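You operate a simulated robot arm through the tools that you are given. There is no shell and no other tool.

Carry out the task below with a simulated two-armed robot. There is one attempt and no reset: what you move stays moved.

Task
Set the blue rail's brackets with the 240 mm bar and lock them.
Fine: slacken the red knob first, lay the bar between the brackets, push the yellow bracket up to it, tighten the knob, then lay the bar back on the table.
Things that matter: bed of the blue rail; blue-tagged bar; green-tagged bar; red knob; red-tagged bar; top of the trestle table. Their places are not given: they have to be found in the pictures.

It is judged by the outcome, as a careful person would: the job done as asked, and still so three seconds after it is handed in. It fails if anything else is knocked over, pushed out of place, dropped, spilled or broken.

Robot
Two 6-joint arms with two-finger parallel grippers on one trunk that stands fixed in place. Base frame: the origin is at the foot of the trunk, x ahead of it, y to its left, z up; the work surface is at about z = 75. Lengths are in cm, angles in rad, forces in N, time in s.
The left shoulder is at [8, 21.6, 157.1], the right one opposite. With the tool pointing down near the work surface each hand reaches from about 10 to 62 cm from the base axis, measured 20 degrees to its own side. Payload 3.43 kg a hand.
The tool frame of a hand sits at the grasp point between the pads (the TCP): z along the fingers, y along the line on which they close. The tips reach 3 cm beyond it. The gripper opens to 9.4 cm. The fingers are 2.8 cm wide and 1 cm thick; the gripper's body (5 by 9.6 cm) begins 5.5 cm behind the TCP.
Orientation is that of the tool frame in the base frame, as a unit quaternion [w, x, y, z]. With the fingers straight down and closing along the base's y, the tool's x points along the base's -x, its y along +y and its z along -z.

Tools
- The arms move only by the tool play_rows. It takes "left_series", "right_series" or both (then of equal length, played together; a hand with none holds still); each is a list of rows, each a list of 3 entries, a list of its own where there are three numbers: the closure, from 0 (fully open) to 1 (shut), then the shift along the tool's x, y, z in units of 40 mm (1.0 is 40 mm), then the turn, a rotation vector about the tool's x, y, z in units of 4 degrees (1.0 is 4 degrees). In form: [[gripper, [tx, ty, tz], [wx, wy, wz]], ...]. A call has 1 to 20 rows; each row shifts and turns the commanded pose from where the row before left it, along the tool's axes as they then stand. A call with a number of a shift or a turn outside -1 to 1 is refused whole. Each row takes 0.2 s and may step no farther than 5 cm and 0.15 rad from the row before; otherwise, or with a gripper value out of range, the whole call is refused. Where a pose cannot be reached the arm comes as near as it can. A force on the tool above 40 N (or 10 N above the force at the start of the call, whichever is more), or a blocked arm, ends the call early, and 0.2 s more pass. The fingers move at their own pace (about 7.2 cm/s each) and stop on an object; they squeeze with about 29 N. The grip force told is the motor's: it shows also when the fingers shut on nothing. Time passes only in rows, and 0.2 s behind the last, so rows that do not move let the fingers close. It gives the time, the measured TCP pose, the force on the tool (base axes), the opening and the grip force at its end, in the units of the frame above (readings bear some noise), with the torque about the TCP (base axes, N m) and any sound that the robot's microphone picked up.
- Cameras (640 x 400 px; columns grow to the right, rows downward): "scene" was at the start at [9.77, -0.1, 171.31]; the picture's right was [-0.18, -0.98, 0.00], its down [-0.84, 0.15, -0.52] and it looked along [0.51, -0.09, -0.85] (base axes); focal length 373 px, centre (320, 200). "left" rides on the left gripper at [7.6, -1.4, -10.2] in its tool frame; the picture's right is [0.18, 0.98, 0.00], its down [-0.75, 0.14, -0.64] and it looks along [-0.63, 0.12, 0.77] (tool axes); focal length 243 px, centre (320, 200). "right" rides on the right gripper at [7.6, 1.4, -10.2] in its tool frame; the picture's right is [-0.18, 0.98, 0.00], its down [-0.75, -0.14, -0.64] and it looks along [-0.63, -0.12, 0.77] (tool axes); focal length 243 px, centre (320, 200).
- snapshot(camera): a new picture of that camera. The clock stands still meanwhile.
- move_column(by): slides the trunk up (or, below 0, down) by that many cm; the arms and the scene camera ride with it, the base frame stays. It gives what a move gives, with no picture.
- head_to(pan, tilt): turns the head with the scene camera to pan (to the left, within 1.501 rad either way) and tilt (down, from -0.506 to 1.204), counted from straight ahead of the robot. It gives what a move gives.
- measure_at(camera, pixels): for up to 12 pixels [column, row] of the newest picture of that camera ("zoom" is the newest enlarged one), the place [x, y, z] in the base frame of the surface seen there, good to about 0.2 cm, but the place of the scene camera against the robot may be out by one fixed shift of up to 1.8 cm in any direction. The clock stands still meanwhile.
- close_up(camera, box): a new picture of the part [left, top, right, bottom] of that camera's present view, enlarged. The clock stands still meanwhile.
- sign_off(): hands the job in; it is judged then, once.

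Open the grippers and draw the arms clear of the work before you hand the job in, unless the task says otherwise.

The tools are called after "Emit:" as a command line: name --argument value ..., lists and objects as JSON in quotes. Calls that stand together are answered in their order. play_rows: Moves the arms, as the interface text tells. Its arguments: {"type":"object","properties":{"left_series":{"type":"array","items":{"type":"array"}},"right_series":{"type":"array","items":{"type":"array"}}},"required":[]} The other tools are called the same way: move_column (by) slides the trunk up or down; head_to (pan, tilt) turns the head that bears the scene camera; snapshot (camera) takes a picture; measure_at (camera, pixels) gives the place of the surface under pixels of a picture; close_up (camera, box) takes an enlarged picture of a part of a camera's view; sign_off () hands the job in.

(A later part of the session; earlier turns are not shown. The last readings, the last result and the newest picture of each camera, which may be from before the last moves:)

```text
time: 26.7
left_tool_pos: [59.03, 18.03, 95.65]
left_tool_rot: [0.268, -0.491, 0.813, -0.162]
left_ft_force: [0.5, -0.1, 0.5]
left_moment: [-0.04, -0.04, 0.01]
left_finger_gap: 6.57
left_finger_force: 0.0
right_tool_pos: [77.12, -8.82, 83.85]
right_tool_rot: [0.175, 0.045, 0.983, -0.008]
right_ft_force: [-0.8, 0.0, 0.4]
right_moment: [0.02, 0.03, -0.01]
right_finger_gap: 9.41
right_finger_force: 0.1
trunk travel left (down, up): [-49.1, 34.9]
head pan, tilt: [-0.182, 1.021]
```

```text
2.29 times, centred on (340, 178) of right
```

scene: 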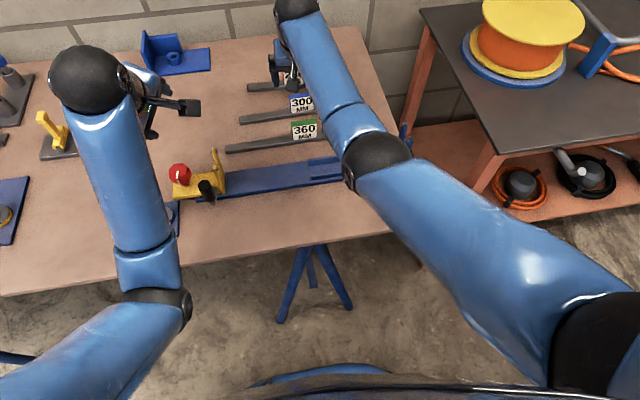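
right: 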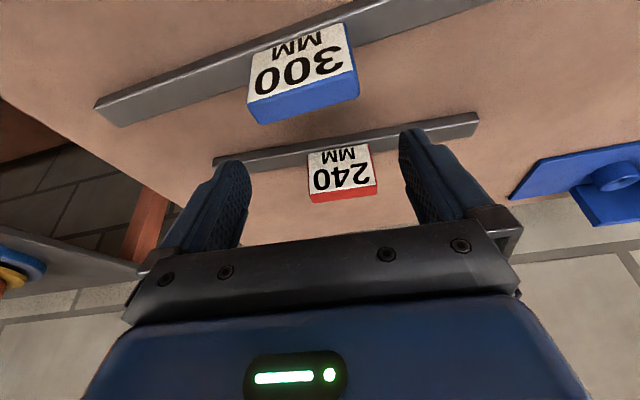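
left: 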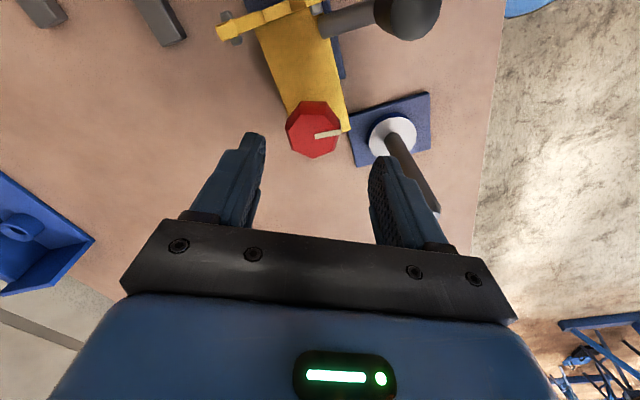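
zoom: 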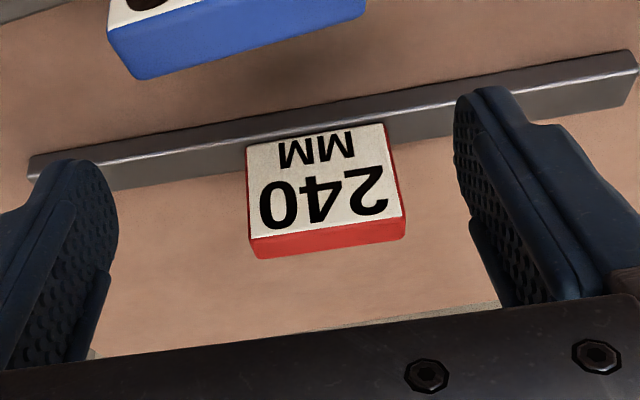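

The tag centre is (83.35,-8.4), its ends at y≈-10.95 and -5.8. I move the right hand forward over it and down to TCP z≈80.2, with the finger tips ending about 0.7 cm above the bar.

Emit:
play_rows --right_series '[[0, [-0.443, 0.0825, 0.161], [0, 0, 0]], [0, [-0.443, 0.0825, 0.161], [0, 0, 0]], [0, [-0.443, 0.0825, 0.161], [0, 0, 0]], [0, [0.107, 0, 0.294], [0, 0, 0]], [0, [0.107, 0, 0.294], [0, 0, 0]], [0, [0.1, 0, 0.27], [0, 0, 0]], [0, [0, 0, 0], [0, 0, 0]]]'

Emit:
snapshot --camera "right"

Emit:
close_up --camera "scene" --box '[220, 20, 348, 100]'

```text
time: 28.3
left_tool_pos: [59.03, 18.0, 95.56]
left_tool_rot: [0.266, -0.492, 0.813, -0.162]
left_ft_force: [-0.4, 0.6, 0.4]
left_moment: [0.02, 0.01, 0.0]
left_finger_gap: 6.58
left_finger_force: 0.2
right_tool_pos: [80.23, -8.76, 80.76]
right_tool_rot: [0.174, 0.044, 0.984, -0.009]
right_ft_force: [0.4, -0.4, 0.3]
right_moment: [0.03, -0.03, 0.0]
right_finger_gap: 9.37
right_finger_force: 0.1
right hand out of reach, approached as far as the arm can: row 3, 5
trunk travel left (down, up): [-49.1, 34.9]
head pan, tilt: [-0.182, 1.021]
```

```text
taken
```

right: 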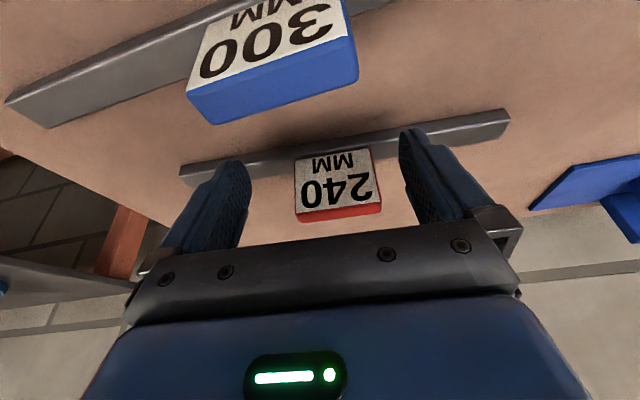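

```text
5.00 times, centred on (284, 60) of scene
```

zoom: 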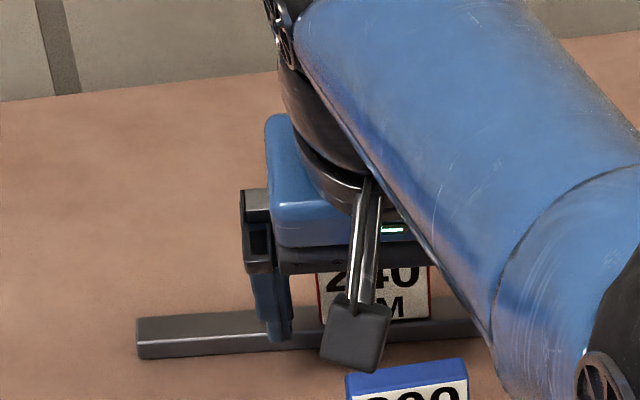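

The arm stopped at x=80.2, 2.6 cm short. I measure the table's front edge for elbow clearance, then raise the right hand so the trunk can come down another 8 cm.

Emit:
play_rows --right_series '[[0, [0.1, -0.03, -0.3], [0, 0, 0]], [0, [0, 0, -0.45], [0, 0, 0]], [0, [-0.1, 0, -0.45], [0, 0, 0]], [0, [-0.1, 0, -0.45], [0, 0, 0]], [0, [-0.1, 0, -0.45], [0, 0, 0]], [0, [0, 0, 0], [0, 0, 0]]]'

Emit:
snapshot --camera "scene"

Emit:
measure_at --camera "scene" --pixels '[[220, 262], [300, 246], [120, 280], [150, 300], [170, 305], [350, 160], [375, 150], [60, 280]]'

```text
time: 29.7
left_tool_pos: [59.01, 17.85, 95.46]
left_tool_rot: [0.267, -0.492, 0.812, -0.163]
left_ft_force: [-0.3, -0.3, 0.1]
left_moment: [-0.03, 0.01, 0.0]
left_finger_gap: 6.58
left_finger_force: 0.0
right_tool_pos: [81.09, -8.14, 88.34]
right_tool_rot: [0.173, 0.043, 0.984, -0.008]
right_ft_force: [-0.4, 0.5, -0.2]
right_moment: [-0.01, 0.03, 0.0]
right_finger_gap: 9.4
right_finger_force: 0.1
right hand out of reach, approached as far as the arm can: row 1, 2, 3, 4, 5
trunk travel left (down, up): [-49.1, 34.9]
head pan, tilt: [-0.182, 1.021]
```

```text
taken
```

scene: 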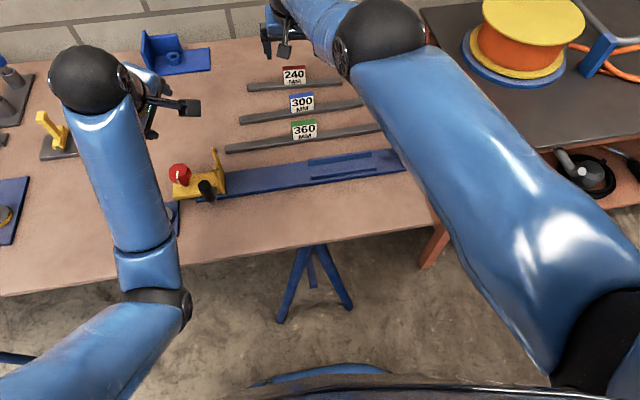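

```text
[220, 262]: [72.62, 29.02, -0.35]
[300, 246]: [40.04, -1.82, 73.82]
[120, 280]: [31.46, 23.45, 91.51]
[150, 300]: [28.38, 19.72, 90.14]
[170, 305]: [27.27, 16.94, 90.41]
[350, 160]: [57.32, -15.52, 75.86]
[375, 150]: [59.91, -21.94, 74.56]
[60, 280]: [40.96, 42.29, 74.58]
```

The table's front edge is at x≈40. The right elbow seems to have moved, so I measure it before lowering the trunk.

Emit:
measure_at --camera "scene" --pixels '[[380, 30], [350, 60], [420, 40], [320, 30], [450, 120], [560, 240], [280, 10], [285, 50]]'

Emit:
snapshot --camera "right"

```text
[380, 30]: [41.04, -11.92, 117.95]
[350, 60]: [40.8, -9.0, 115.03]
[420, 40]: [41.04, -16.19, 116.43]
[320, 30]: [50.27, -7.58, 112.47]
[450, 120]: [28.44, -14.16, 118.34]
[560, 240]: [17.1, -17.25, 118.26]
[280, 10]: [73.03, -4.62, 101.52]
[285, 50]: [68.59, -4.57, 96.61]
```

```text
taken
```

right: 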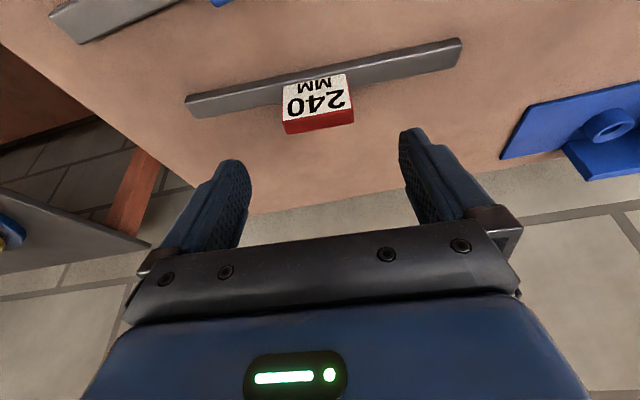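

The arm is simply near full stretch. I tilt the right hand 8° more (to 28°) and lower the trunk 7 cm, which leaves the fingers just above bar height on both sides of the tag.

Emit:
play_rows --right_series '[[0, [0, 0, 0], [0, -1, 0]], [0, [0, 0, 0], [0, -1, 0]], [0, [0, 0, 0], [0, 0, 0]]]'

Emit:
move_column --by -6.5

Emit:
snapshot --camera "right"

Emit:
snapshot --camera "scene"

```text
time: 30.5
left_tool_pos: [59.15, 17.85, 95.52]
left_tool_rot: [0.268, -0.491, 0.813, -0.162]
left_ft_force: [0.1, -0.5, -0.2]
left_moment: [0.0, 0.03, 0.03]
left_finger_gap: 6.57
left_finger_force: 0.1
right_tool_pos: [83.31, -7.63, 88.15]
right_tool_rot: [0.242, 0.044, 0.969, -0.011]
right_ft_force: [-0.1, -0.5, 0.0]
right_moment: [0.01, 0.01, 0.02]
right_finger_gap: 9.39
right_finger_force: 0.0
right hand out of reach, approached as far as the arm can: row 1, 2
trunk travel left (down, up): [-49.1, 34.9]
head pan, tilt: [-0.182, 1.021]
```

```text
time: 31.5
left_tool_pos: [58.99, 17.91, 88.97]
left_tool_rot: [0.268, -0.491, 0.813, -0.162]
left_ft_force: [-0.4, -0.1, -0.7]
left_moment: [0.01, -0.02, 0.0]
left_finger_gap: 6.57
left_finger_force: 0.1
right_tool_pos: [83.38, -7.63, 81.71]
right_tool_rot: [0.242, 0.044, 0.969, -0.011]
right_ft_force: [0.7, 0.5, 0.0]
right_moment: [0.0, -0.02, 0.0]
right_finger_gap: 9.36
right_finger_force: 0.0
trunk travel left (down, up): [-42.6, 41.4]
head pan, tilt: [-0.182, 1.021]
```

```text
taken
```

right: 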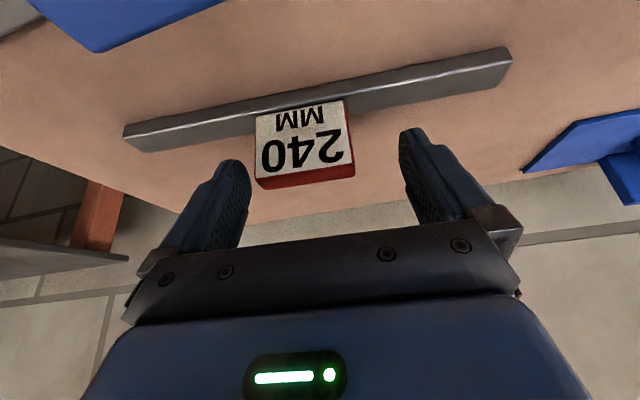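

```text
taken
```

scene: 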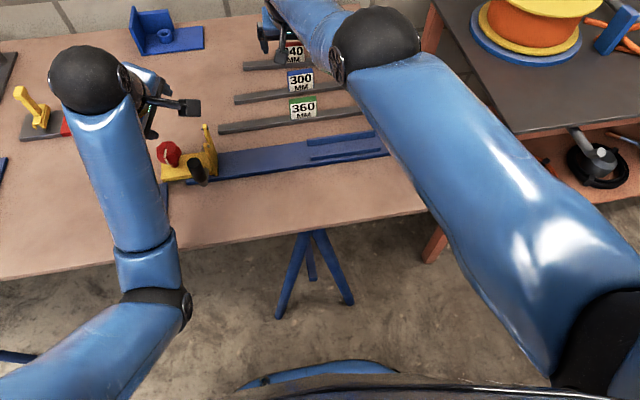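

The hand is now at (83.4,-7.6,81.7), a bit far forward and to the left of the tag centre (seen at (305,145)). I correct sideways and back first.

Emit:
play_rows --right_series '[[0, [0.179, -0.192, -0.095], [0, 0, 0]], [0, [0, 0, 0], [0, 0, 0]]]'

Emit:
snapshot --camera "right"

```text
time: 32.1
left_tool_pos: [59.16, 18.0, 89.09]
left_tool_rot: [0.267, -0.491, 0.813, -0.163]
left_ft_force: [0.0, -0.8, 0.5]
left_moment: [0.02, 0.04, -0.02]
left_finger_gap: 6.58
left_finger_force: 0.1
right_tool_pos: [83.34, -8.01, 81.49]
right_tool_rot: [0.242, 0.044, 0.969, -0.011]
right_ft_force: [0.0, -0.2, -0.2]
right_moment: [0.03, -0.01, -0.02]
right_finger_gap: 9.38
right_finger_force: 0.0
right hand out of reach, approached as far as the arm can: row 1
trunk travel left (down, up): [-42.6, 41.4]
head pan, tilt: [-0.182, 1.021]
```

```text
taken
```

right: 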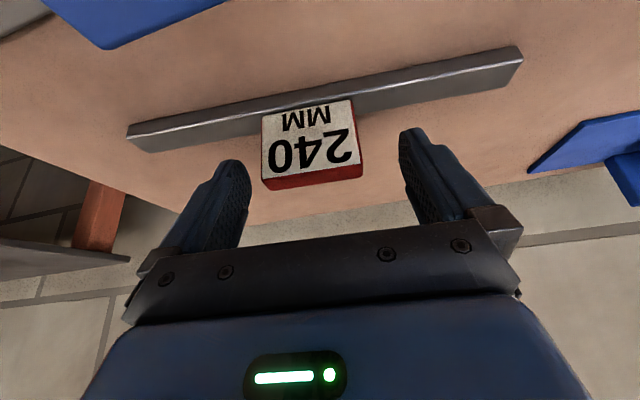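

The commanded pose is still beyond reach, so I keep pulling back in small steps until the hand follows.

Emit:
play_rows --right_series '[[0, [0.179, -0.06, -0.095], [0, 0, 0]], [0, [0, 0, 0], [0, 0, 0]]]'

```text
time: 32.7
left_tool_pos: [59.13, 17.9, 88.99]
left_tool_rot: [0.266, -0.492, 0.813, -0.162]
left_ft_force: [0.0, -0.7, -0.3]
left_moment: [0.0, -0.01, 0.02]
left_finger_gap: 6.59
left_finger_force: 0.0
right_tool_pos: [83.46, -8.09, 81.34]
right_tool_rot: [0.242, 0.044, 0.969, -0.011]
right_ft_force: [1.4, 0.3, -0.9]
right_moment: [-0.02, 0.01, -0.01]
right_finger_gap: 9.36
right_finger_force: 0.0
right hand out of reach, approached as far as the arm can: row 1
trunk travel left (down, up): [-42.6, 41.4]
head pan, tilt: [-0.182, 1.021]
```

Only radial inward moves fail: the arm is stretched dead straight and sticks there. I raise the trunk 8 cm so the fingers are clear of the tag, then pull the hand back with bigger steps to bend the elbow again.

Emit:
move_column --by 8

Emit:
play_rows --right_series '[[0, [0.83, 0, -0.44], [0, 0, 0]], [0, [0.83, 0, -0.44], [0, 0, 0]], [0, [0, 0, 0], [0, 0, 0]]]'

```text
time: 33.9
left_tool_pos: [59.02, 17.96, 97.06]
left_tool_rot: [0.267, -0.491, 0.813, -0.162]
left_ft_force: [0.2, 0.0, 0.7]
left_moment: [-0.04, -0.01, 0.02]
left_finger_gap: 6.57
left_finger_force: 0.1
right_tool_pos: [83.53, -7.93, 89.35]
right_tool_rot: [0.241, 0.044, 0.969, -0.01]
right_ft_force: [-1.1, -0.1, -0.5]
right_moment: [0.0, 0.02, 0.0]
right_finger_gap: 9.4
right_finger_force: 0.2
trunk travel left (down, up): [-50.6, 33.4]
head pan, tilt: [-0.182, 1.021]
```

```text
time: 34.7
left_tool_pos: [59.05, 17.92, 97.18]
left_tool_rot: [0.267, -0.491, 0.813, -0.162]
left_ft_force: [0.1, -0.5, -0.2]
left_moment: [-0.01, 0.01, -0.01]
left_finger_gap: 6.58
left_finger_force: 0.0
right_tool_pos: [82.75, -5.76, 88.38]
right_tool_rot: [0.241, 0.044, 0.969, -0.011]
right_ft_force: [0.1, 0.5, -0.2]
right_moment: [-0.01, 0.0, 0.01]
right_finger_gap: 9.4
right_finger_force: 0.2
right hand out of reach, approached as far as the arm can: row 1, 2
trunk travel left (down, up): [-50.6, 33.4]
head pan, tilt: [-0.182, 1.021]
```

Still stuck on the straight arm. Moving the hand up should bend the elbow the right way, so I command a raise.

Emit:
play_rows --right_series '[[0, [-0.352, 0, -0.662], [0, 0, 0]], [0, [-0.352, 0, -0.662], [0, 0, 0]], [0, [0, 0, 0], [0, 0, 0]]]'

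Emit:
snapshot --camera "scene"

```text
time: 35.5
left_tool_pos: [59.14, 18.0, 97.07]
left_tool_rot: [0.267, -0.492, 0.812, -0.162]
left_ft_force: [0.1, 0.7, 0.7]
left_moment: [0.0, -0.03, 0.01]
left_finger_gap: 6.59
left_finger_force: 0.1
right_tool_pos: [83.41, -5.65, 94.17]
right_tool_rot: [0.241, 0.043, 0.97, -0.01]
right_ft_force: [-0.7, -0.3, -0.2]
right_moment: [0.01, -0.04, -0.02]
right_finger_gap: 9.41
right_finger_force: 0.1
right hand out of reach, approached as far as the arm can: row 1
trunk travel left (down, up): [-50.6, 33.4]
head pan, tilt: [-0.182, 1.021]
```

```text
taken
```

scene: 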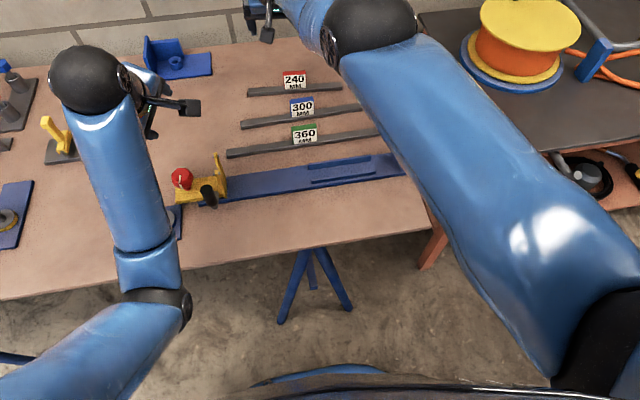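

The raise was followed (row 2 not flagged), now at (83.4,-5.7,94.2). I pull the hand back and see whether it follows.

Emit:
play_rows --right_series '[[0, [0.22, 0, -0.117], [0, 0, 0]], [0, [0.44, 0, -0.234], [0, 0, 0]], [0, [0.44, 0, -0.234], [0, 0, 0]], [0, [0.44, 0, -0.234], [0, 0, 0]], [0, [0, 0, 0], [0, 0, 0]]]'

```text
time: 36.7
left_tool_pos: [59.07, 17.9, 97.06]
left_tool_rot: [0.267, -0.492, 0.813, -0.162]
left_ft_force: [-0.3, -0.2, -0.3]
left_moment: [0.04, 0.01, -0.01]
left_finger_gap: 6.58
left_finger_force: 0.2
right_tool_pos: [83.13, -4.17, 94.06]
right_tool_rot: [0.241, 0.045, 0.969, -0.011]
right_ft_force: [-0.1, 0.2, 0.7]
right_moment: [0.01, 0.02, -0.02]
right_finger_gap: 9.4
right_finger_force: 0.1
right hand out of reach, approached as far as the arm can: row 1, 2, 3, 4
trunk travel left (down, up): [-50.6, 33.4]
head pan, tilt: [-0.182, 1.021]
```

Inward moves are still refused while the others work. I measure the arm's links again to understand its posture.

Emit:
snapshot --camera "scene"

Emit:
measure_at --camera "scene" --pixels '[[375, 20], [335, 50], [400, 50], [310, 15], [420, 100], [460, 160], [520, 240], [250, 20], [265, 35], [560, 330], [355, 40], [300, 30]]'

```text
taken
```

scene: 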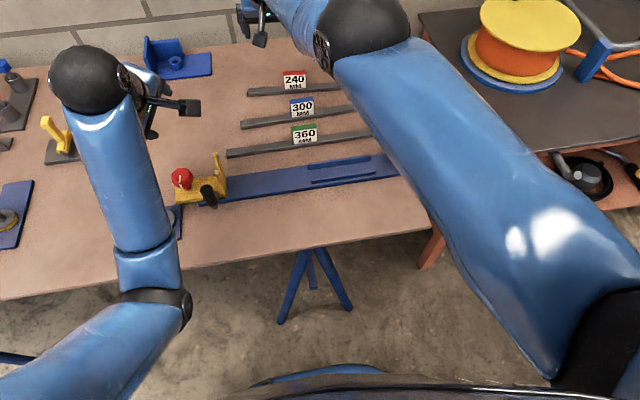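

```text
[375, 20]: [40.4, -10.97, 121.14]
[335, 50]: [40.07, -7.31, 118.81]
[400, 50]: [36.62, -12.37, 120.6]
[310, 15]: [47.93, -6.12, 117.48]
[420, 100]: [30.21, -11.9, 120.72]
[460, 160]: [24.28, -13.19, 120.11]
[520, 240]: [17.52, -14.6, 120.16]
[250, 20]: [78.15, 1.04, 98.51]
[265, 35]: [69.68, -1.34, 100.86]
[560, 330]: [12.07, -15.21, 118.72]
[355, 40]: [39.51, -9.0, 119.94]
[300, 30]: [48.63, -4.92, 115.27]
```

The arm is practically straight (shoulder–wrist 70 cm). Raising the hand at constant distance brings the wrist nearer to the shoulder, so I raise it further to force the elbow to bend.

Emit:
play_rows --right_series '[[0, [-0.352, 0, -0.662], [0, 0, 0]], [0, [-0.352, 0, -0.662], [0, 0, 0]], [0, [-0.352, 0, -0.662], [0, 0, 0]], [0, [-0.235, 0, -0.44], [0, 0, 0]], [0, [0, 0, 0], [0, 0, 0]]]'

```text
time: 37.9
left_tool_pos: [59.09, 17.89, 97.12]
left_tool_rot: [0.267, -0.491, 0.813, -0.162]
left_ft_force: [0.0, -0.2, 0.1]
left_moment: [0.0, 0.03, -0.02]
left_finger_gap: 6.58
left_finger_force: 0.1
right_tool_pos: [83.16, -4.35, 105.16]
right_tool_rot: [0.241, 0.044, 0.97, -0.01]
right_ft_force: [-0.5, -0.1, -0.2]
right_moment: [0.01, 0.02, 0.01]
right_finger_gap: 9.37
right_finger_force: 0.1
trunk travel left (down, up): [-50.6, 33.4]
head pan, tilt: [-0.182, 1.021]
```

All rows were reached, so the elbow is bent now. I pull back in x.

Emit:
play_rows --right_series '[[0, [0.22, 0, -0.117], [0, 0, 0]], [0, [0.44, 0, -0.234], [0, 0, 0]], [0, [0.44, -0.3, -0.234], [0, 0, 0]], [0, [0.22, -0.4, -0.117], [0, 0, 0]], [0, [0, 0, 0], [0, 0, 0]]]'

```text
time: 39.1
left_tool_pos: [59.09, 18.01, 96.98]
left_tool_rot: [0.267, -0.493, 0.812, -0.162]
left_ft_force: [-0.4, 0.3, 0.4]
left_moment: [-0.01, 0.03, -0.03]
left_finger_gap: 6.59
left_finger_force: 0.0
right_tool_pos: [82.98, -4.69, 105.43]
right_tool_rot: [0.24, 0.044, 0.97, -0.012]
right_ft_force: [-1.2, 0.5, 0.3]
right_moment: [-0.02, 0.01, -0.02]
right_finger_gap: 9.41
right_finger_force: 0.1
right hand out of reach, approached as far as the arm can: row 1, 2, 3, 4
trunk travel left (down, up): [-50.6, 33.4]
head pan, tilt: [-0.182, 1.021]
```

Inward moves are still refused although this pose should allow them; maybe the elbow passed straight onto its wrong side. I turn the head up a little to see the right arm's posture.

Emit:
head_to --pan -0.25 --tilt 0.7

Emit:
snapshot --camera "scene"

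```text
time: 39.9
left_tool_pos: [59.14, 17.99, 97.15]
left_tool_rot: [0.267, -0.491, 0.813, -0.163]
left_ft_force: [-0.8, 0.5, 0.1]
left_moment: [0.02, 0.03, -0.01]
left_finger_gap: 6.57
left_finger_force: 0.1
right_tool_pos: [83.12, -4.57, 105.43]
right_tool_rot: [0.24, 0.044, 0.97, -0.012]
right_ft_force: [0.5, 0.1, -0.1]
right_moment: [0.01, -0.02, 0.04]
right_finger_gap: 9.39
right_finger_force: 0.1
trunk travel left (down, up): [-50.6, 33.4]
head pan, tilt: [-0.25, 0.7]
```

```text
taken
```

scene: 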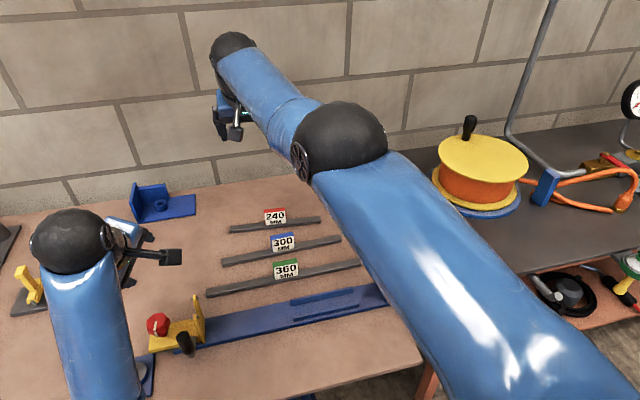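

Emit:
measure_at --camera "scene" --pixels '[[340, 115], [300, 155], [380, 140], [232, 40], [215, 60], [260, 90], [420, 210], [480, 280], [540, 350], [350, 180], [300, 110], [240, 70]]'

```text
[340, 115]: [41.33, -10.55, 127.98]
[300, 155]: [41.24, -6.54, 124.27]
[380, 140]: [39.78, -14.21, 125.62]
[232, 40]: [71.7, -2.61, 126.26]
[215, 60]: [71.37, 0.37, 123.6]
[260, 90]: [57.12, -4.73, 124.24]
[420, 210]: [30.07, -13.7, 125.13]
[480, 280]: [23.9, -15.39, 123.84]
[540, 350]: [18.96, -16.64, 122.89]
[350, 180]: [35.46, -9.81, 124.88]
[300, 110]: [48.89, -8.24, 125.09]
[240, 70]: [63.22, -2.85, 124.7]
```

The arm still looks nearly straight. I test a combined back-and-up step and a slight untilt to see which motions the arm accepts.

Emit:
play_rows --right_series '[[0, [0, 0, 0], [0, 1, 0]], [0, [0, 0, 0], [0, 1, 0]]]'

Emit:
play_rows --right_series '[[0, [0.2, 0, -0.9], [0, 0, 0]], [0, [0.2, 0, -0.9], [0, 0, 0]]]'

```text
time: 40.5
left_tool_pos: [58.96, 17.9, 97.09]
left_tool_rot: [0.268, -0.492, 0.812, -0.162]
left_ft_force: [0.0, 0.0, 0.4]
left_moment: [-0.03, 0.0, 0.02]
left_finger_gap: 6.59
left_finger_force: 0.0
right_tool_pos: [80.64, -5.21, 105.12]
right_tool_rot: [0.173, 0.044, 0.984, -0.007]
right_ft_force: [-0.1, 0.7, 0.3]
right_moment: [0.04, 0.0, 0.06]
right_finger_gap: 9.37
right_finger_force: 0.0
right hand out of reach, approached as far as the arm can: row 1, 2
trunk travel left (down, up): [-50.6, 33.4]
head pan, tilt: [-0.25, 0.7]
```

```text
time: 41.1
left_tool_pos: [58.96, 18.03, 97.08]
left_tool_rot: [0.268, -0.491, 0.813, -0.162]
left_ft_force: [-0.1, -0.4, -0.2]
left_moment: [0.02, 0.02, -0.01]
left_finger_gap: 6.57
left_finger_force: 0.1
right_tool_pos: [79.08, -4.02, 111.88]
right_tool_rot: [0.172, 0.045, 0.984, -0.009]
right_ft_force: [0.4, 0.3, 0.1]
right_moment: [0.0, 0.0, 0.01]
right_finger_gap: 9.37
right_finger_force: 0.0
right hand out of reach, approached as far as the arm can: row 1, 2
trunk travel left (down, up): [-50.6, 33.4]
head pan, tilt: [-0.25, 0.7]
```

The hand is riding on the reach sphere with the arm locked straight. At this safe height I try tilting the hand further (which should bend the elbow) and watch where the TCP goes.

Emit:
play_rows --right_series '[[0, [0.3, 0, 0.5], [0, -1, 0]], [0, [0.3, 0, 0.5], [0, -1, 0]], [0, [0.3, 0, 0.5], [0, -1, 0]]]'

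```text
time: 41.9
left_tool_pos: [59.23, 17.79, 97.08]
left_tool_rot: [0.267, -0.492, 0.813, -0.162]
left_ft_force: [-0.5, -0.2, -0.1]
left_moment: [0.0, 0.01, 0.02]
left_finger_gap: 6.57
left_finger_force: 0.1
right_tool_pos: [83.84, -2.3, 105.56]
right_tool_rot: [0.274, 0.043, 0.961, -0.014]
right_ft_force: [0.8, 0.5, -0.2]
right_moment: [-0.03, 0.03, 0.03]
right_finger_gap: 9.4
right_finger_force: 0.2
right hand out of reach, approached as far as the arm can: row 1, 2, 3
trunk travel left (down, up): [-50.6, 33.4]
head pan, tilt: [-0.25, 0.7]
```

Tilting forward only pushes the TCP outward. I try the opposite combination: untilt while pulling back strongly, still at a safe height.

Emit:
play_rows --right_series '[[0, [0.636, 0, -0.4], [0, 1, 0]], [0, [0.65, 0, -0.37], [0, 1, 0]], [0, [0.66, 0, -0.35], [0, 1, 0]]]'

```text
time: 42.7
left_tool_pos: [59.02, 17.85, 97.19]
left_tool_rot: [0.267, -0.491, 0.813, -0.163]
left_ft_force: [0.0, 0.0, -0.7]
left_moment: [0.03, 0.0, 0.02]
left_finger_gap: 6.57
left_finger_force: 0.0
right_tool_pos: [78.86, -0.12, 106.35]
right_tool_rot: [0.172, 0.044, 0.984, -0.009]
right_ft_force: [-0.9, -0.6, -1.4]
right_moment: [-0.03, 0.0, 0.0]
right_finger_gap: 9.41
right_finger_force: 0.0
right hand out of reach, approached as far as the arm can: row 1, 2, 3
trunk travel left (down, up): [-50.6, 33.4]
head pan, tilt: [-0.25, 0.7]
```

Still riding the sphere, perhaps with the elbow past straight. I push outward while tilting forward (to bring the elbow through straight to its normal side), then pull back, all at a safe height.

Emit:
play_rows --right_series '[[0, [-0.47, 0, 0.17], [0, -1, 0]], [0, [-0.47, 0, 0.17], [0, -1, 0]], [0, [-0.47, 0, 0.17], [0, -1, 0]], [0, [-0.47, 0, 0.17], [0, -1, 0]], [0, [-0.2, 0, 0.1], [0, -1, 0]], [0, [0.575, 0, -0.48], [0, -0.5, 0]], [0, [0.575, 0, -0.48], [0, -0.5, 0]], [0, [0.575, 0, -0.48], [0, 0, 0]]]'

Emit:
snapshot --camera "scene"

```text
time: 44.5
left_tool_pos: [59.08, 17.93, 97.15]
left_tool_rot: [0.267, -0.492, 0.813, -0.163]
left_ft_force: [1.0, 0.5, 0.3]
left_moment: [0.01, -0.02, 0.0]
left_finger_gap: 6.58
left_finger_force: 0.0
right_tool_pos: [85.24, 2.48, 107.3]
right_tool_rot: [0.374, 0.043, 0.926, -0.019]
right_ft_force: [0.5, -0.4, -0.5]
right_moment: [-0.01, 0.01, 0.01]
right_finger_gap: 9.43
right_finger_force: 0.1
right hand out of reach, approached as far as the arm can: row 1, 2, 3, 6, 7, 8
trunk travel left (down, up): [-50.6, 33.4]
head pan, tilt: [-0.25, 0.7]
```

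```text
taken
```

scene: 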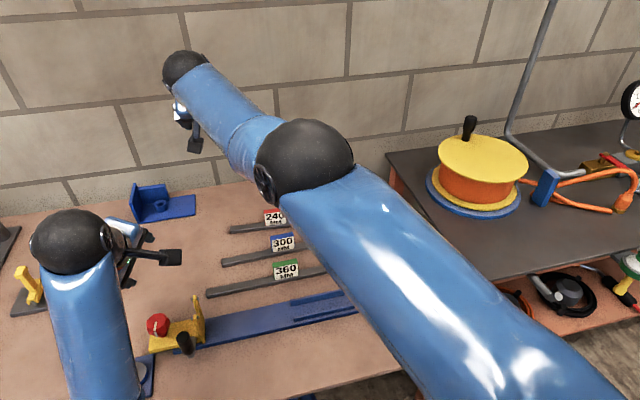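

The measured elbow lies above the shoulder–wrist line: it went past straight into a small over-extension and inward moves only push it against that stop. I first bring the hand back to y≈-8 and 20° tilt.

Emit:
play_rows --right_series '[[0, [0.22, -0.42, -0.2], [0, 1, 0]], [0, [0.23, -0.42, -0.19], [0, 1, 0]], [0, [0.24, -0.42, -0.17], [0, 1, 0]], [0, [0.25, -0.42, -0.16], [0, 1, 0]], [0, [0.26, -0.42, -0.15], [0, 1, 0]], [0, [0.27, -0.42, -0.13], [0, 1, 0]], [0, [0, 0, 0], [0, 0, 0]]]'

```text
time: 46.1
left_tool_pos: [59.13, 17.94, 97.12]
left_tool_rot: [0.267, -0.492, 0.813, -0.163]
left_ft_force: [0.0, -0.3, 0.6]
left_moment: [0.01, 0.01, 0.01]
left_finger_gap: 6.6
left_finger_force: 0.1
right_tool_pos: [80.56, -5.97, 107.82]
right_tool_rot: [0.172, 0.044, 0.984, -0.008]
right_ft_force: [-0.4, 0.7, -0.3]
right_moment: [0.02, -0.02, 0.02]
right_finger_gap: 9.39
right_finger_force: 0.0
right hand out of reach, approached as far as the arm can: row 1, 2, 3, 4, 5, 6
trunk travel left (down, up): [-50.6, 33.4]
head pan, tilt: [-0.25, 0.7]
```

Now at (80.6,-6.0,107.8) with 20° tilt. I push outward to reach full straightness, then tilt forward row by row with a matching outward shift to nudge the elbow to its normal side, then start pulling in gently.

Emit:
play_rows --right_series '[[0, [-0.35, 0, 0.13], [0, 0, 0]], [0, [-0.35, 0, 0.13], [0, 0, 0]], [0, [-0.35, 0, 0.13], [0, 0, 0]], [0, [-0.32, 0, 0.14], [0, -1, 0]], [0, [-0.32, 0, 0.15], [0, -1, 0]], [0, [-0.3, 0, 0.16], [0, -1, 0]], [0, [-0.28, 0, 0.16], [0, -1, 0]], [0, [-0.1, 0, 0.05], [0, -1, 0]], [0, [0, 0, 0], [0, -1, 0]], [0, [0, 0, 0], [0, 0, 0]]]'

```text
time: 48.3
left_tool_pos: [59.11, 17.86, 97.09]
left_tool_rot: [0.267, -0.492, 0.813, -0.162]
left_ft_force: [0.4, 0.1, -0.2]
left_moment: [-0.01, 0.01, -0.03]
left_finger_gap: 6.61
left_finger_force: 0.1
right_tool_pos: [86.94, -7.67, 107.16]
right_tool_rot: [0.374, 0.041, 0.926, -0.017]
right_ft_force: [0.0, -0.4, 0.5]
right_moment: [0.01, 0.0, 0.0]
right_finger_gap: 9.4
right_finger_force: 0.0
right hand out of reach, approached as far as the arm can: row 1, 2, 3
trunk travel left (down, up): [-50.6, 33.4]
head pan, tilt: [-0.25, 0.7]
```

Rows 4–9 were all followed and the wrist is now inside the reach sphere. I pull back in small steps.

Emit:
play_rows --right_series '[[0, [0.18, 0, -0.17], [0, 0, 0]], [0, [0.18, 0, -0.17], [0, 0, 0]], [0, [0.3, 0, -0.29], [0, 0, 0]], [0, [0.36, 0, -0.35], [0, 0, 0]], [0, [0, 0, 0], [0, 0, 0]]]'

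```text
time: 49.5
left_tool_pos: [59.12, 17.94, 97.12]
left_tool_rot: [0.267, -0.492, 0.812, -0.163]
left_ft_force: [0.0, -0.1, -0.4]
left_moment: [-0.01, 0.01, 0.01]
left_finger_gap: 6.58
left_finger_force: 0.1
right_tool_pos: [81.54, -7.18, 107.05]
right_tool_rot: [0.373, 0.041, 0.927, -0.016]
right_ft_force: [0.4, 1.2, -0.8]
right_moment: [-0.03, 0.01, 0.03]
right_finger_gap: 9.43
right_finger_force: 0.0
trunk travel left (down, up): [-50.6, 33.4]
head pan, tilt: [-0.25, 0.7]
```

The elbow bends normally again; from here on I keep the wrist inside about 67.5 cm of the shoulder axis. I reduce the tilt to 32° and come lower and back, then lower the trunk 8.5 cm.

Emit:
play_rows --right_series '[[0, [0.52, -0.09, 0.32], [0, 1, 0]], [0, [0.52, -0.09, 0.32], [0, 1, 0]], [0, [0.52, -0.09, 0.32], [0, 1, 0]], [0, [0, 0, 0], [0, 0, 0]]]'

Emit:
move_column --by -8.5

Emit:
snapshot --camera "right"

```text
time: 50.5
left_tool_pos: [59.04, 17.96, 97.11]
left_tool_rot: [0.267, -0.492, 0.813, -0.162]
left_ft_force: [0.9, -0.7, -0.2]
left_moment: [0.01, 0.01, -0.01]
left_finger_gap: 6.56
left_finger_force: 0.1
right_tool_pos: [79.12, -7.94, 100.17]
right_tool_rot: [0.274, 0.043, 0.961, -0.012]
right_ft_force: [0.0, 0.5, 1.3]
right_moment: [0.0, 0.03, 0.01]
right_finger_gap: 9.39
right_finger_force: 0.1
trunk travel left (down, up): [-50.6, 33.4]
head pan, tilt: [-0.25, 0.7]
```

```text
time: 51.7
left_tool_pos: [59.04, 18.0, 88.68]
left_tool_rot: [0.267, -0.492, 0.813, -0.162]
left_ft_force: [0.4, 0.1, 0.5]
left_moment: [-0.02, -0.01, -0.01]
left_finger_gap: 6.61
left_finger_force: 0.1
right_tool_pos: [79.06, -8.13, 91.63]
right_tool_rot: [0.275, 0.043, 0.96, -0.012]
right_ft_force: [0.3, 0.1, 0.1]
right_moment: [-0.05, 0.0, -0.01]
right_finger_gap: 9.39
right_finger_force: 0.0
trunk travel left (down, up): [-42.1, 41.9]
head pan, tilt: [-0.25, 0.7]
```

```text
taken
```

right: 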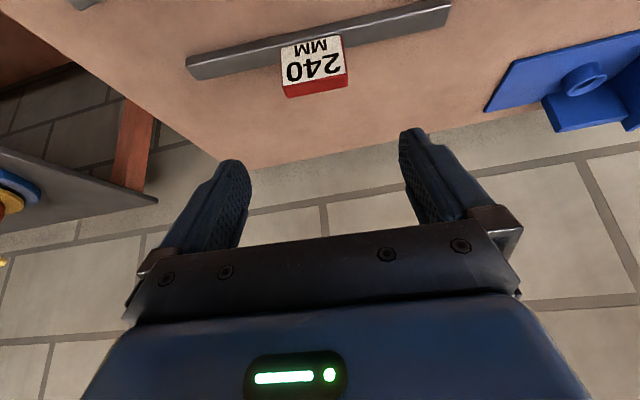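

The hand is at (79.1,-8.1,91.6) with the tag straight ahead at (315,65). I go down to z≈83 just short of the tag and look again.

Emit:
play_rows --right_series '[[0, [0.2115, 0, 0.504], [0, 0, 0]], [0, [0.2115, 0, 0.504], [0, 0, 0]], [0, [0.2115, 0, 0.504], [0, 0, 0]], [0, [0.2115, 0, 0.504], [0, 0, 0]], [0, [0, 0, 0], [0, 0, 0]]]'

Emit:
snapshot --camera "right"

Emit:
measure_at --camera "right" --pixels '[[300, 150], [345, 145], [320, 140], [280, 140], [260, 140], [440, 110]]'

```text
time: 52.9
left_tool_pos: [58.99, 17.96, 88.56]
left_tool_rot: [0.267, -0.491, 0.813, -0.162]
left_ft_force: [-0.1, 0.4, -0.5]
left_moment: [0.01, 0.01, 0.02]
left_finger_gap: 6.6
left_finger_force: 0.1
right_tool_pos: [80.4, -8.24, 83.1]
right_tool_rot: [0.276, 0.042, 0.96, -0.012]
right_ft_force: [0.6, -0.5, 0.7]
right_moment: [-0.04, -0.01, -0.01]
right_finger_gap: 9.41
right_finger_force: 0.0
trunk travel left (down, up): [-42.1, 41.9]
head pan, tilt: [-0.25, 0.7]
```

```text
taken
```

right: 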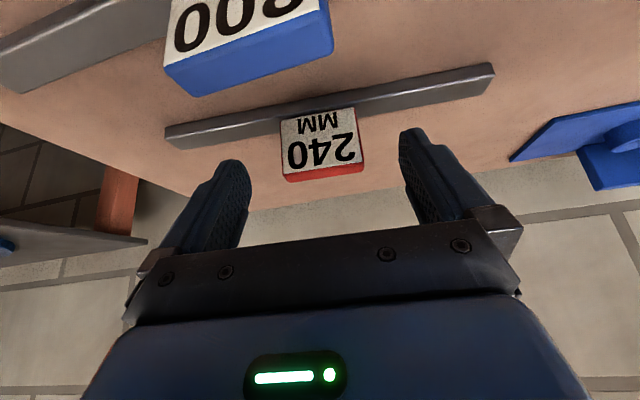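

```text
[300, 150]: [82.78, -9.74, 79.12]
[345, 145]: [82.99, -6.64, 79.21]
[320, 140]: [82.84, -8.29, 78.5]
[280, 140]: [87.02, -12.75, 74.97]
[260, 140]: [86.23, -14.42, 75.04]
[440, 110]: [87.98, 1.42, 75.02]
```

The tag's front face is at x≈82.9 as before. The rest of the approach is almost exactly along the finger direction (3.4 cm); I do it in small rows.

Emit:
play_rows --right_series '[[0, [0.011, 0, 0.284], [0, 0, 0]], [0, [0.011, 0, 0.284], [0, 0, 0]], [0, [0.011, 0, 0.284], [0, 0, 0]], [0, [0, 0, 0], [0, 0, 0]]]'

Emit:
snapshot --camera "right"

Emit:
snapshot --camera "scene"

```text
time: 53.9
left_tool_pos: [59.11, 17.94, 88.57]
left_tool_rot: [0.269, -0.491, 0.813, -0.162]
left_ft_force: [0.0, 0.4, -0.3]
left_moment: [0.01, 0.0, 0.01]
left_finger_gap: 6.6
left_finger_force: 0.1
right_tool_pos: [82.1, -8.26, 80.09]
right_tool_rot: [0.275, 0.044, 0.96, -0.012]
right_ft_force: [0.1, -1.4, 0.2]
right_moment: [0.01, 0.0, -0.01]
right_finger_gap: 9.39
right_finger_force: 0.0
trunk travel left (down, up): [-42.1, 41.9]
head pan, tilt: [-0.25, 0.7]
```

```text
taken
```

right: 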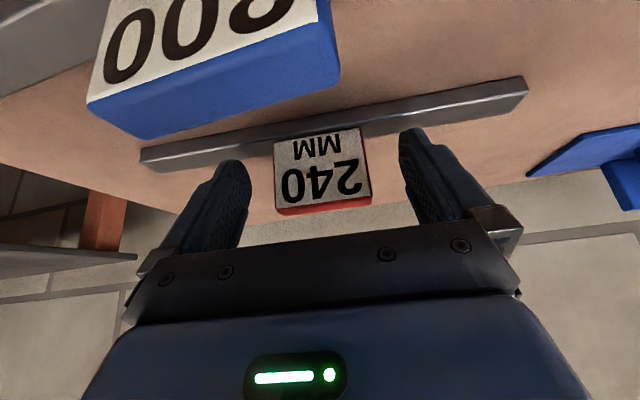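

```text
taken
```

scene: 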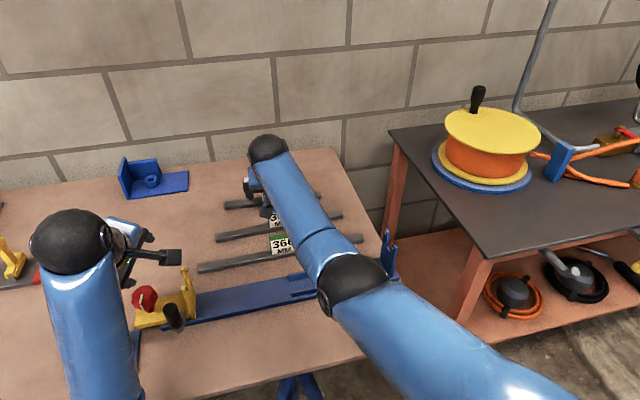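

The tag sits between the fingers at (322,170), with the tips just above the bar. I close the right gripper on it.

Emit:
play_rows --right_series '[[0.3, [0, 0, 0], [0, 0, 0]], [0.6, [0, 0, 0], [0, 0, 0]], [1, [0, 0, 0], [0, 0, 0]], [1, [0, 0, 0], [0, 0, 0]], [1, [0, 0, 0], [0, 0, 0]]]'

Emit:
snapshot --camera "right"

```text
time: 55.1
left_tool_pos: [59.05, 17.9, 88.57]
left_tool_rot: [0.267, -0.492, 0.813, -0.163]
left_ft_force: [0.8, 0.6, 0.4]
left_moment: [0.01, 0.02, 0.03]
left_finger_gap: 6.56
left_finger_force: 0.1
right_tool_pos: [82.27, -8.28, 80.1]
right_tool_rot: [0.275, 0.043, 0.96, -0.013]
right_ft_force: [0.7, -0.9, 0.6]
right_moment: [0.0, -0.05, 0.03]
right_finger_gap: 5.99
right_finger_force: 28.4
trunk travel left (down, up): [-42.1, 41.9]
head pan, tilt: [-0.25, 0.7]
```

```text
taken
```

right: 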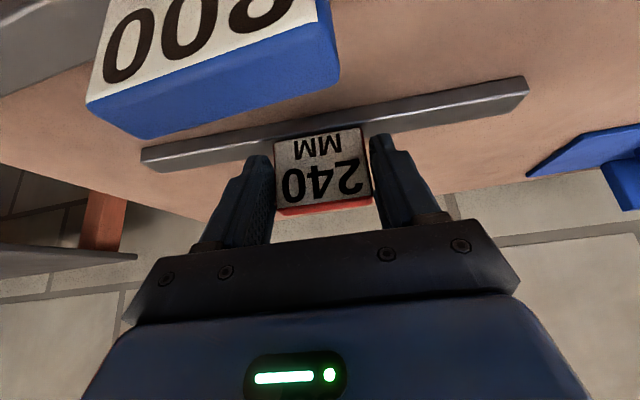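

Grip is firm (gap 5.99 cm, 28 N). I lift with the trunk by 10 cm, straight up, and check that the bar hangs level.

Emit:
move_column --by 10

Emit:
snapshot --camera "right"

Emit:
snapshot --camera "scene"

```text
time: 56.5
left_tool_pos: [59.15, 17.85, 98.56]
left_tool_rot: [0.267, -0.492, 0.812, -0.163]
left_ft_force: [-1.0, -0.5, -0.5]
left_moment: [-0.01, 0.01, 0.01]
left_finger_gap: 6.59
left_finger_force: 0.0
right_tool_pos: [82.22, -8.26, 89.91]
right_tool_rot: [0.274, 0.044, 0.961, -0.012]
right_ft_force: [0.8, -0.1, -1.7]
right_moment: [0.02, 0.06, 0.0]
right_finger_gap: 6.01
right_finger_force: 28.3
trunk travel left (down, up): [-52.1, 31.9]
head pan, tilt: [-0.25, 0.7]
```

```text
taken
```

right: 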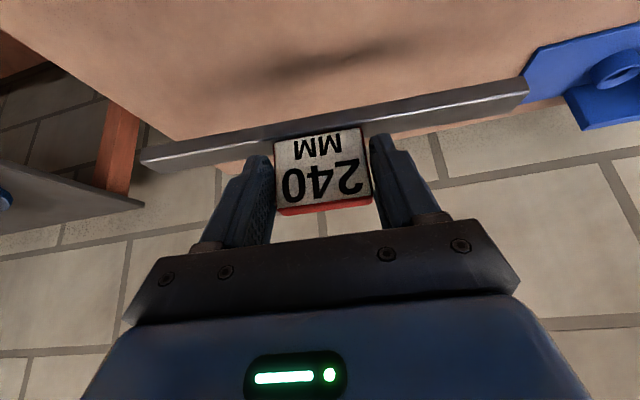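

```text
taken
```

scene: 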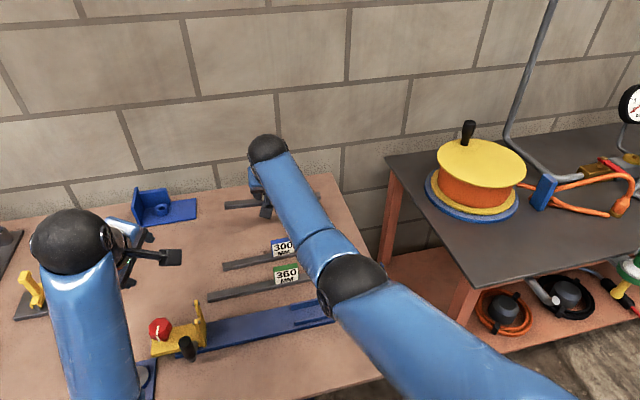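

The bar came up cleanly, still aligned in the grip. I raise the trunk another 13 cm, then undo the 5° yaw and carry the bar back to above the rail (y≈-14.3).

Emit:
move_column --by 13

Emit:
play_rows --right_series '[[1, [0, 0, 0], [-0.347, 0, -0.55]], [1, [0, 0, 0], [-0.347, 0, -0.55]], [1, [0.4, -0.1, -0.11], [0, 0, 0]], [1, [0.74, -0.17, -0.2], [0, 0, 0]], [1, [0.74, -0.17, -0.2], [0, 0, 0]], [1, [0.74, -0.17, -0.2], [0, 0, 0]], [1, [0.74, -0.17, -0.2], [0, 0, 0]], [1, [0.74, -0.17, -0.2], [0, 0, 0]], [1, [0.74, -0.17, -0.2], [0, 0, 0]], [1, [0.74, -0.17, -0.2], [0, 0, 0]], [1, [0.74, -0.17, -0.2], [0, 0, 0]], [1, [0.4, -0.1, -0.11], [0, 0, 0]], [1, [0, 0, 0], [0, 0, 0]]]'

Emit:
snapshot --camera "right"

Emit:
snapshot --camera "scene"

```text
time: 58.0
left_tool_pos: [59.07, 17.88, 111.54]
left_tool_rot: [0.267, -0.492, 0.813, -0.162]
left_ft_force: [0.3, -0.2, 0.2]
left_moment: [0.02, 0.0, -0.02]
left_finger_gap: 6.6
left_finger_force: 0.0
right_tool_pos: [82.22, -8.21, 102.93]
right_tool_rot: [0.274, 0.043, 0.961, -0.012]
right_ft_force: [-0.1, -0.3, -3.7]
right_moment: [0.0, 0.03, -0.01]
right_finger_gap: 5.98
right_finger_force: 28.6
trunk travel left (down, up): [-65.1, 18.9]
head pan, tilt: [-0.25, 0.7]
```

```text
time: 60.8
left_tool_pos: [59.15, 17.9, 111.59]
left_tool_rot: [0.266, -0.492, 0.813, -0.163]
left_ft_force: [-1.3, -0.2, -0.5]
left_moment: [-0.02, 0.01, 0.02]
left_finger_gap: 6.58
left_finger_force: 0.2
right_tool_pos: [55.62, -14.42, 95.11]
right_tool_rot: [0.275, 0.0, 0.962, 0.0]
right_ft_force: [0.6, 0.1, -2.3]
right_moment: [0.01, 0.04, 0.01]
right_finger_gap: 6.0
right_finger_force: 28.7
trunk travel left (down, up): [-65.1, 18.9]
head pan, tilt: [-0.25, 0.7]
```

```text
taken
```

right: 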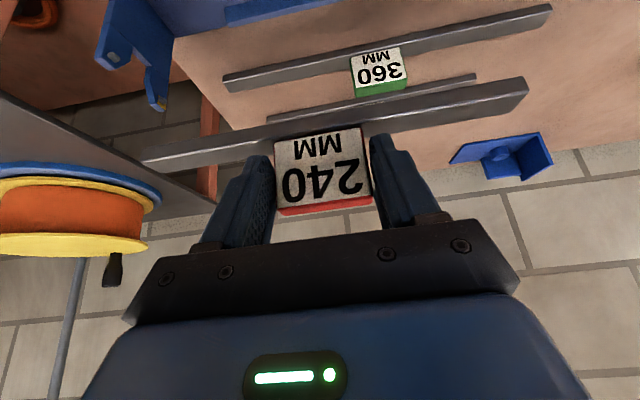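

```text
taken
```

scene: 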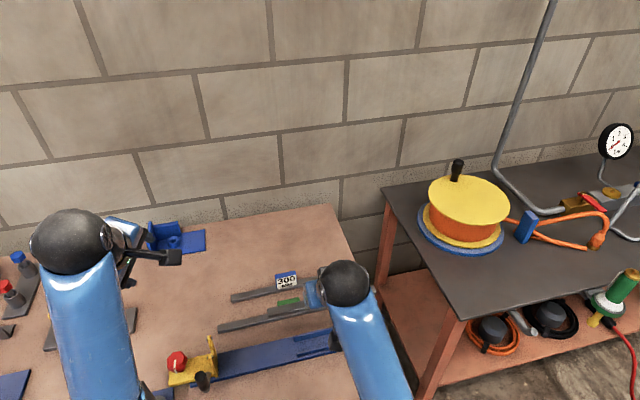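

The bar is above the rail at yaw 0. I turn the head down and measure, with the right camera, where the bar's ends and edges are relative to the TCP and where the rail's ridges and the fixed bracket are.

Emit:
head_to --pan -0.2 --tilt 1.05

Emit:
close_up --camera "right" --box '[90, 0, 410, 200]'

Emit:
measure_at --camera "right" --pixels '[[150, 162], [200, 153], [240, 140], [450, 110], [500, 100], [525, 95], [230, 152], [470, 95], [140, 30], [155, 85], [250, 15], [320, 170]]'

Emit:
snapshot --camera "scene"

```text
time: 61.7
left_tool_pos: [59.16, 17.94, 111.62]
left_tool_rot: [0.268, -0.491, 0.813, -0.162]
left_ft_force: [-0.1, -0.6, -0.2]
left_moment: [0.02, -0.01, -0.01]
left_finger_gap: 6.59
left_finger_force: 0.1
right_tool_pos: [55.64, -14.38, 95.0]
right_tool_rot: [0.274, 0.0, 0.962, -0.001]
right_ft_force: [0.1, -0.3, -3.2]
right_moment: [0.01, 0.03, 0.0]
right_finger_gap: 5.97
right_finger_force: 28.9
trunk travel left (down, up): [-65.1, 18.9]
head pan, tilt: [-0.201, 1.051]
```

```text
2.00 times, centred on (250, 100) of right
```

zoom: 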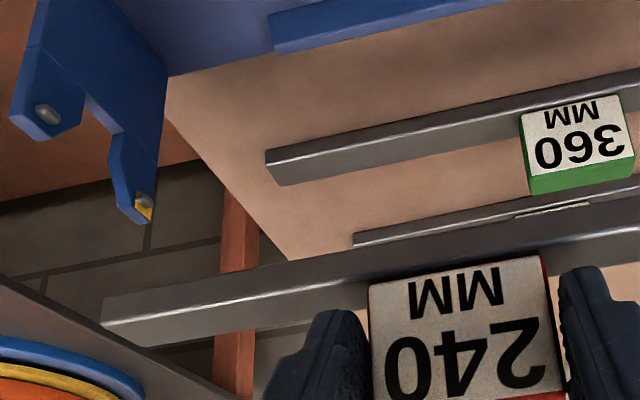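

```text
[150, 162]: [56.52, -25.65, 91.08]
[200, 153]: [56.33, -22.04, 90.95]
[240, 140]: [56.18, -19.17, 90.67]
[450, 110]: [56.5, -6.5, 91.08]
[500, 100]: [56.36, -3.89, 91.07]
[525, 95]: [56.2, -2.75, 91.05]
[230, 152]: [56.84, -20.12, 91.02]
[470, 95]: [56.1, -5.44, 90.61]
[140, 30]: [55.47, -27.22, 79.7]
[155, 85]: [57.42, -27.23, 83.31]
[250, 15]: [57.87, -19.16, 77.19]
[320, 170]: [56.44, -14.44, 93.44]
```

```text
taken
```

scene: 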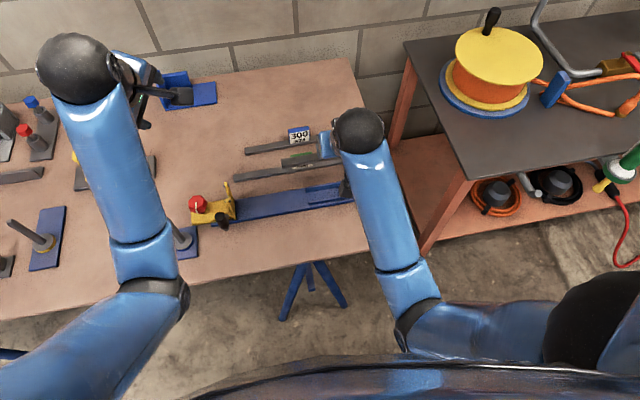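

The bar spans roughly y -26.3…-2.5 with its top at z≈91.05; the fixed bracket's inner face is at y≈-27.2. I measure finely across the bar's width and tag to find its centre line.

Emit:
measure_at --camera "zoom" --pixels '[[250, 272], [250, 280], [250, 288], [250, 296], [250, 304], [250, 312], [250, 320], [250, 326], [104, 315], [110, 330], [130, 345], [460, 300]]'

Emit:
close_up --camera "right" --box '[400, 60, 560, 160]'

```text
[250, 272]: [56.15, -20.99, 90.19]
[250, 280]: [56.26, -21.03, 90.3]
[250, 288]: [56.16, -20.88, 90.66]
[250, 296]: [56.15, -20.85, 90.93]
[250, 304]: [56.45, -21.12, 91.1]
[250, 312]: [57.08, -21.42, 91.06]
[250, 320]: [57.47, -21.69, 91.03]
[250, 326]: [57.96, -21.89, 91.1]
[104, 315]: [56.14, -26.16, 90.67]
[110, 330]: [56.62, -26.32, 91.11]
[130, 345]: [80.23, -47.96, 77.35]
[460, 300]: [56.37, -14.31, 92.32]
```

```text
4.00 times, centred on (480, 110) of right
```

zoom: 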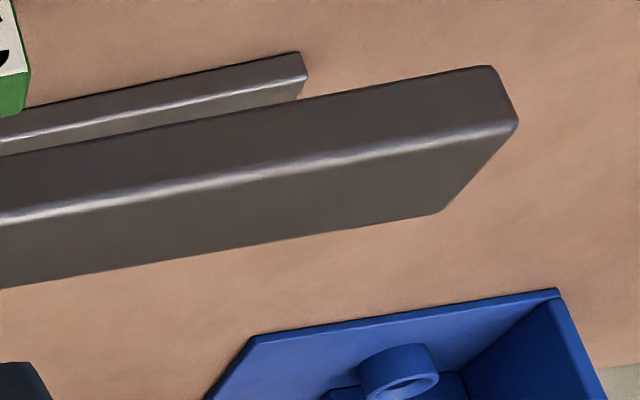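

The bar's front face is at x=56.15 and its top runs to x≈58.0, so its centre line is 1.42 cm ahead of the TCP (bar about 1.85 wide). I zoom with the scene camera on the rail's ridges to locate the lane precisely.

Emit:
close_up --camera "scene" --box '[190, 165, 350, 265]'

```text
4.00 times, centred on (270, 215) of scene
```

zoom: 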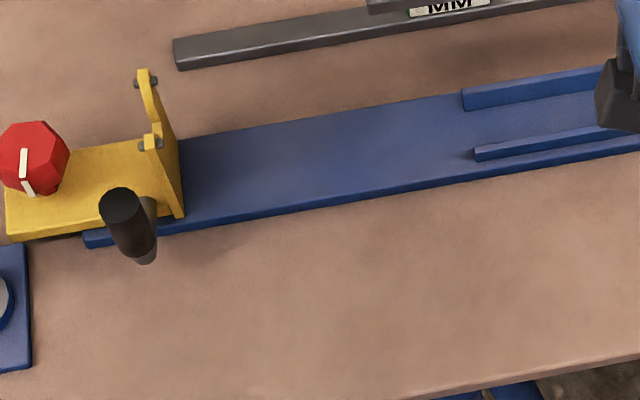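

I measure a line of points across the bed and ridges in this zoom.

Emit:
measure_at --camera "zoom" --pixels '[[530, 80], [530, 84], [530, 88], [530, 93], [530, 98], [530, 103], [530, 120], [530, 136], [530, 140], [530, 144], [530, 150], [530, 156]]'

Emit:
measure_at --camera "zoom" --pixels '[[400, 100], [400, 104], [400, 150], [400, 190], [400, 196], [145, 75], [150, 138], [178, 150], [182, 210], [530, 165], [530, 172], [300, 160]]'

```text
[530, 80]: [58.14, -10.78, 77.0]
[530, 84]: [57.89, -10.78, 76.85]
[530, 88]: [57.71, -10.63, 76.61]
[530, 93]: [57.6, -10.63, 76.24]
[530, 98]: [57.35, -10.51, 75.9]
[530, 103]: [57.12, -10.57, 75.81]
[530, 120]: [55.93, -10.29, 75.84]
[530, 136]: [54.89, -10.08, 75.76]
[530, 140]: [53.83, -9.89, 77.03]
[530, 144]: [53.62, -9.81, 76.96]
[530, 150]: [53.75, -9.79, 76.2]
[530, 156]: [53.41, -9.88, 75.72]
```

```text
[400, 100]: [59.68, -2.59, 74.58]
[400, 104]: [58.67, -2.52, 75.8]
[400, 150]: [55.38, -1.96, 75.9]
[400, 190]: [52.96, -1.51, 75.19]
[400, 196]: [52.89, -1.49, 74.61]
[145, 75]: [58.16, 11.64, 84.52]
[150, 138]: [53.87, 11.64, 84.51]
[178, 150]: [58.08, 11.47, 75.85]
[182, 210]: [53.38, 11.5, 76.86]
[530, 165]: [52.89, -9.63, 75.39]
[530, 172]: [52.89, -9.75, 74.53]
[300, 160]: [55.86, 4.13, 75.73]
```

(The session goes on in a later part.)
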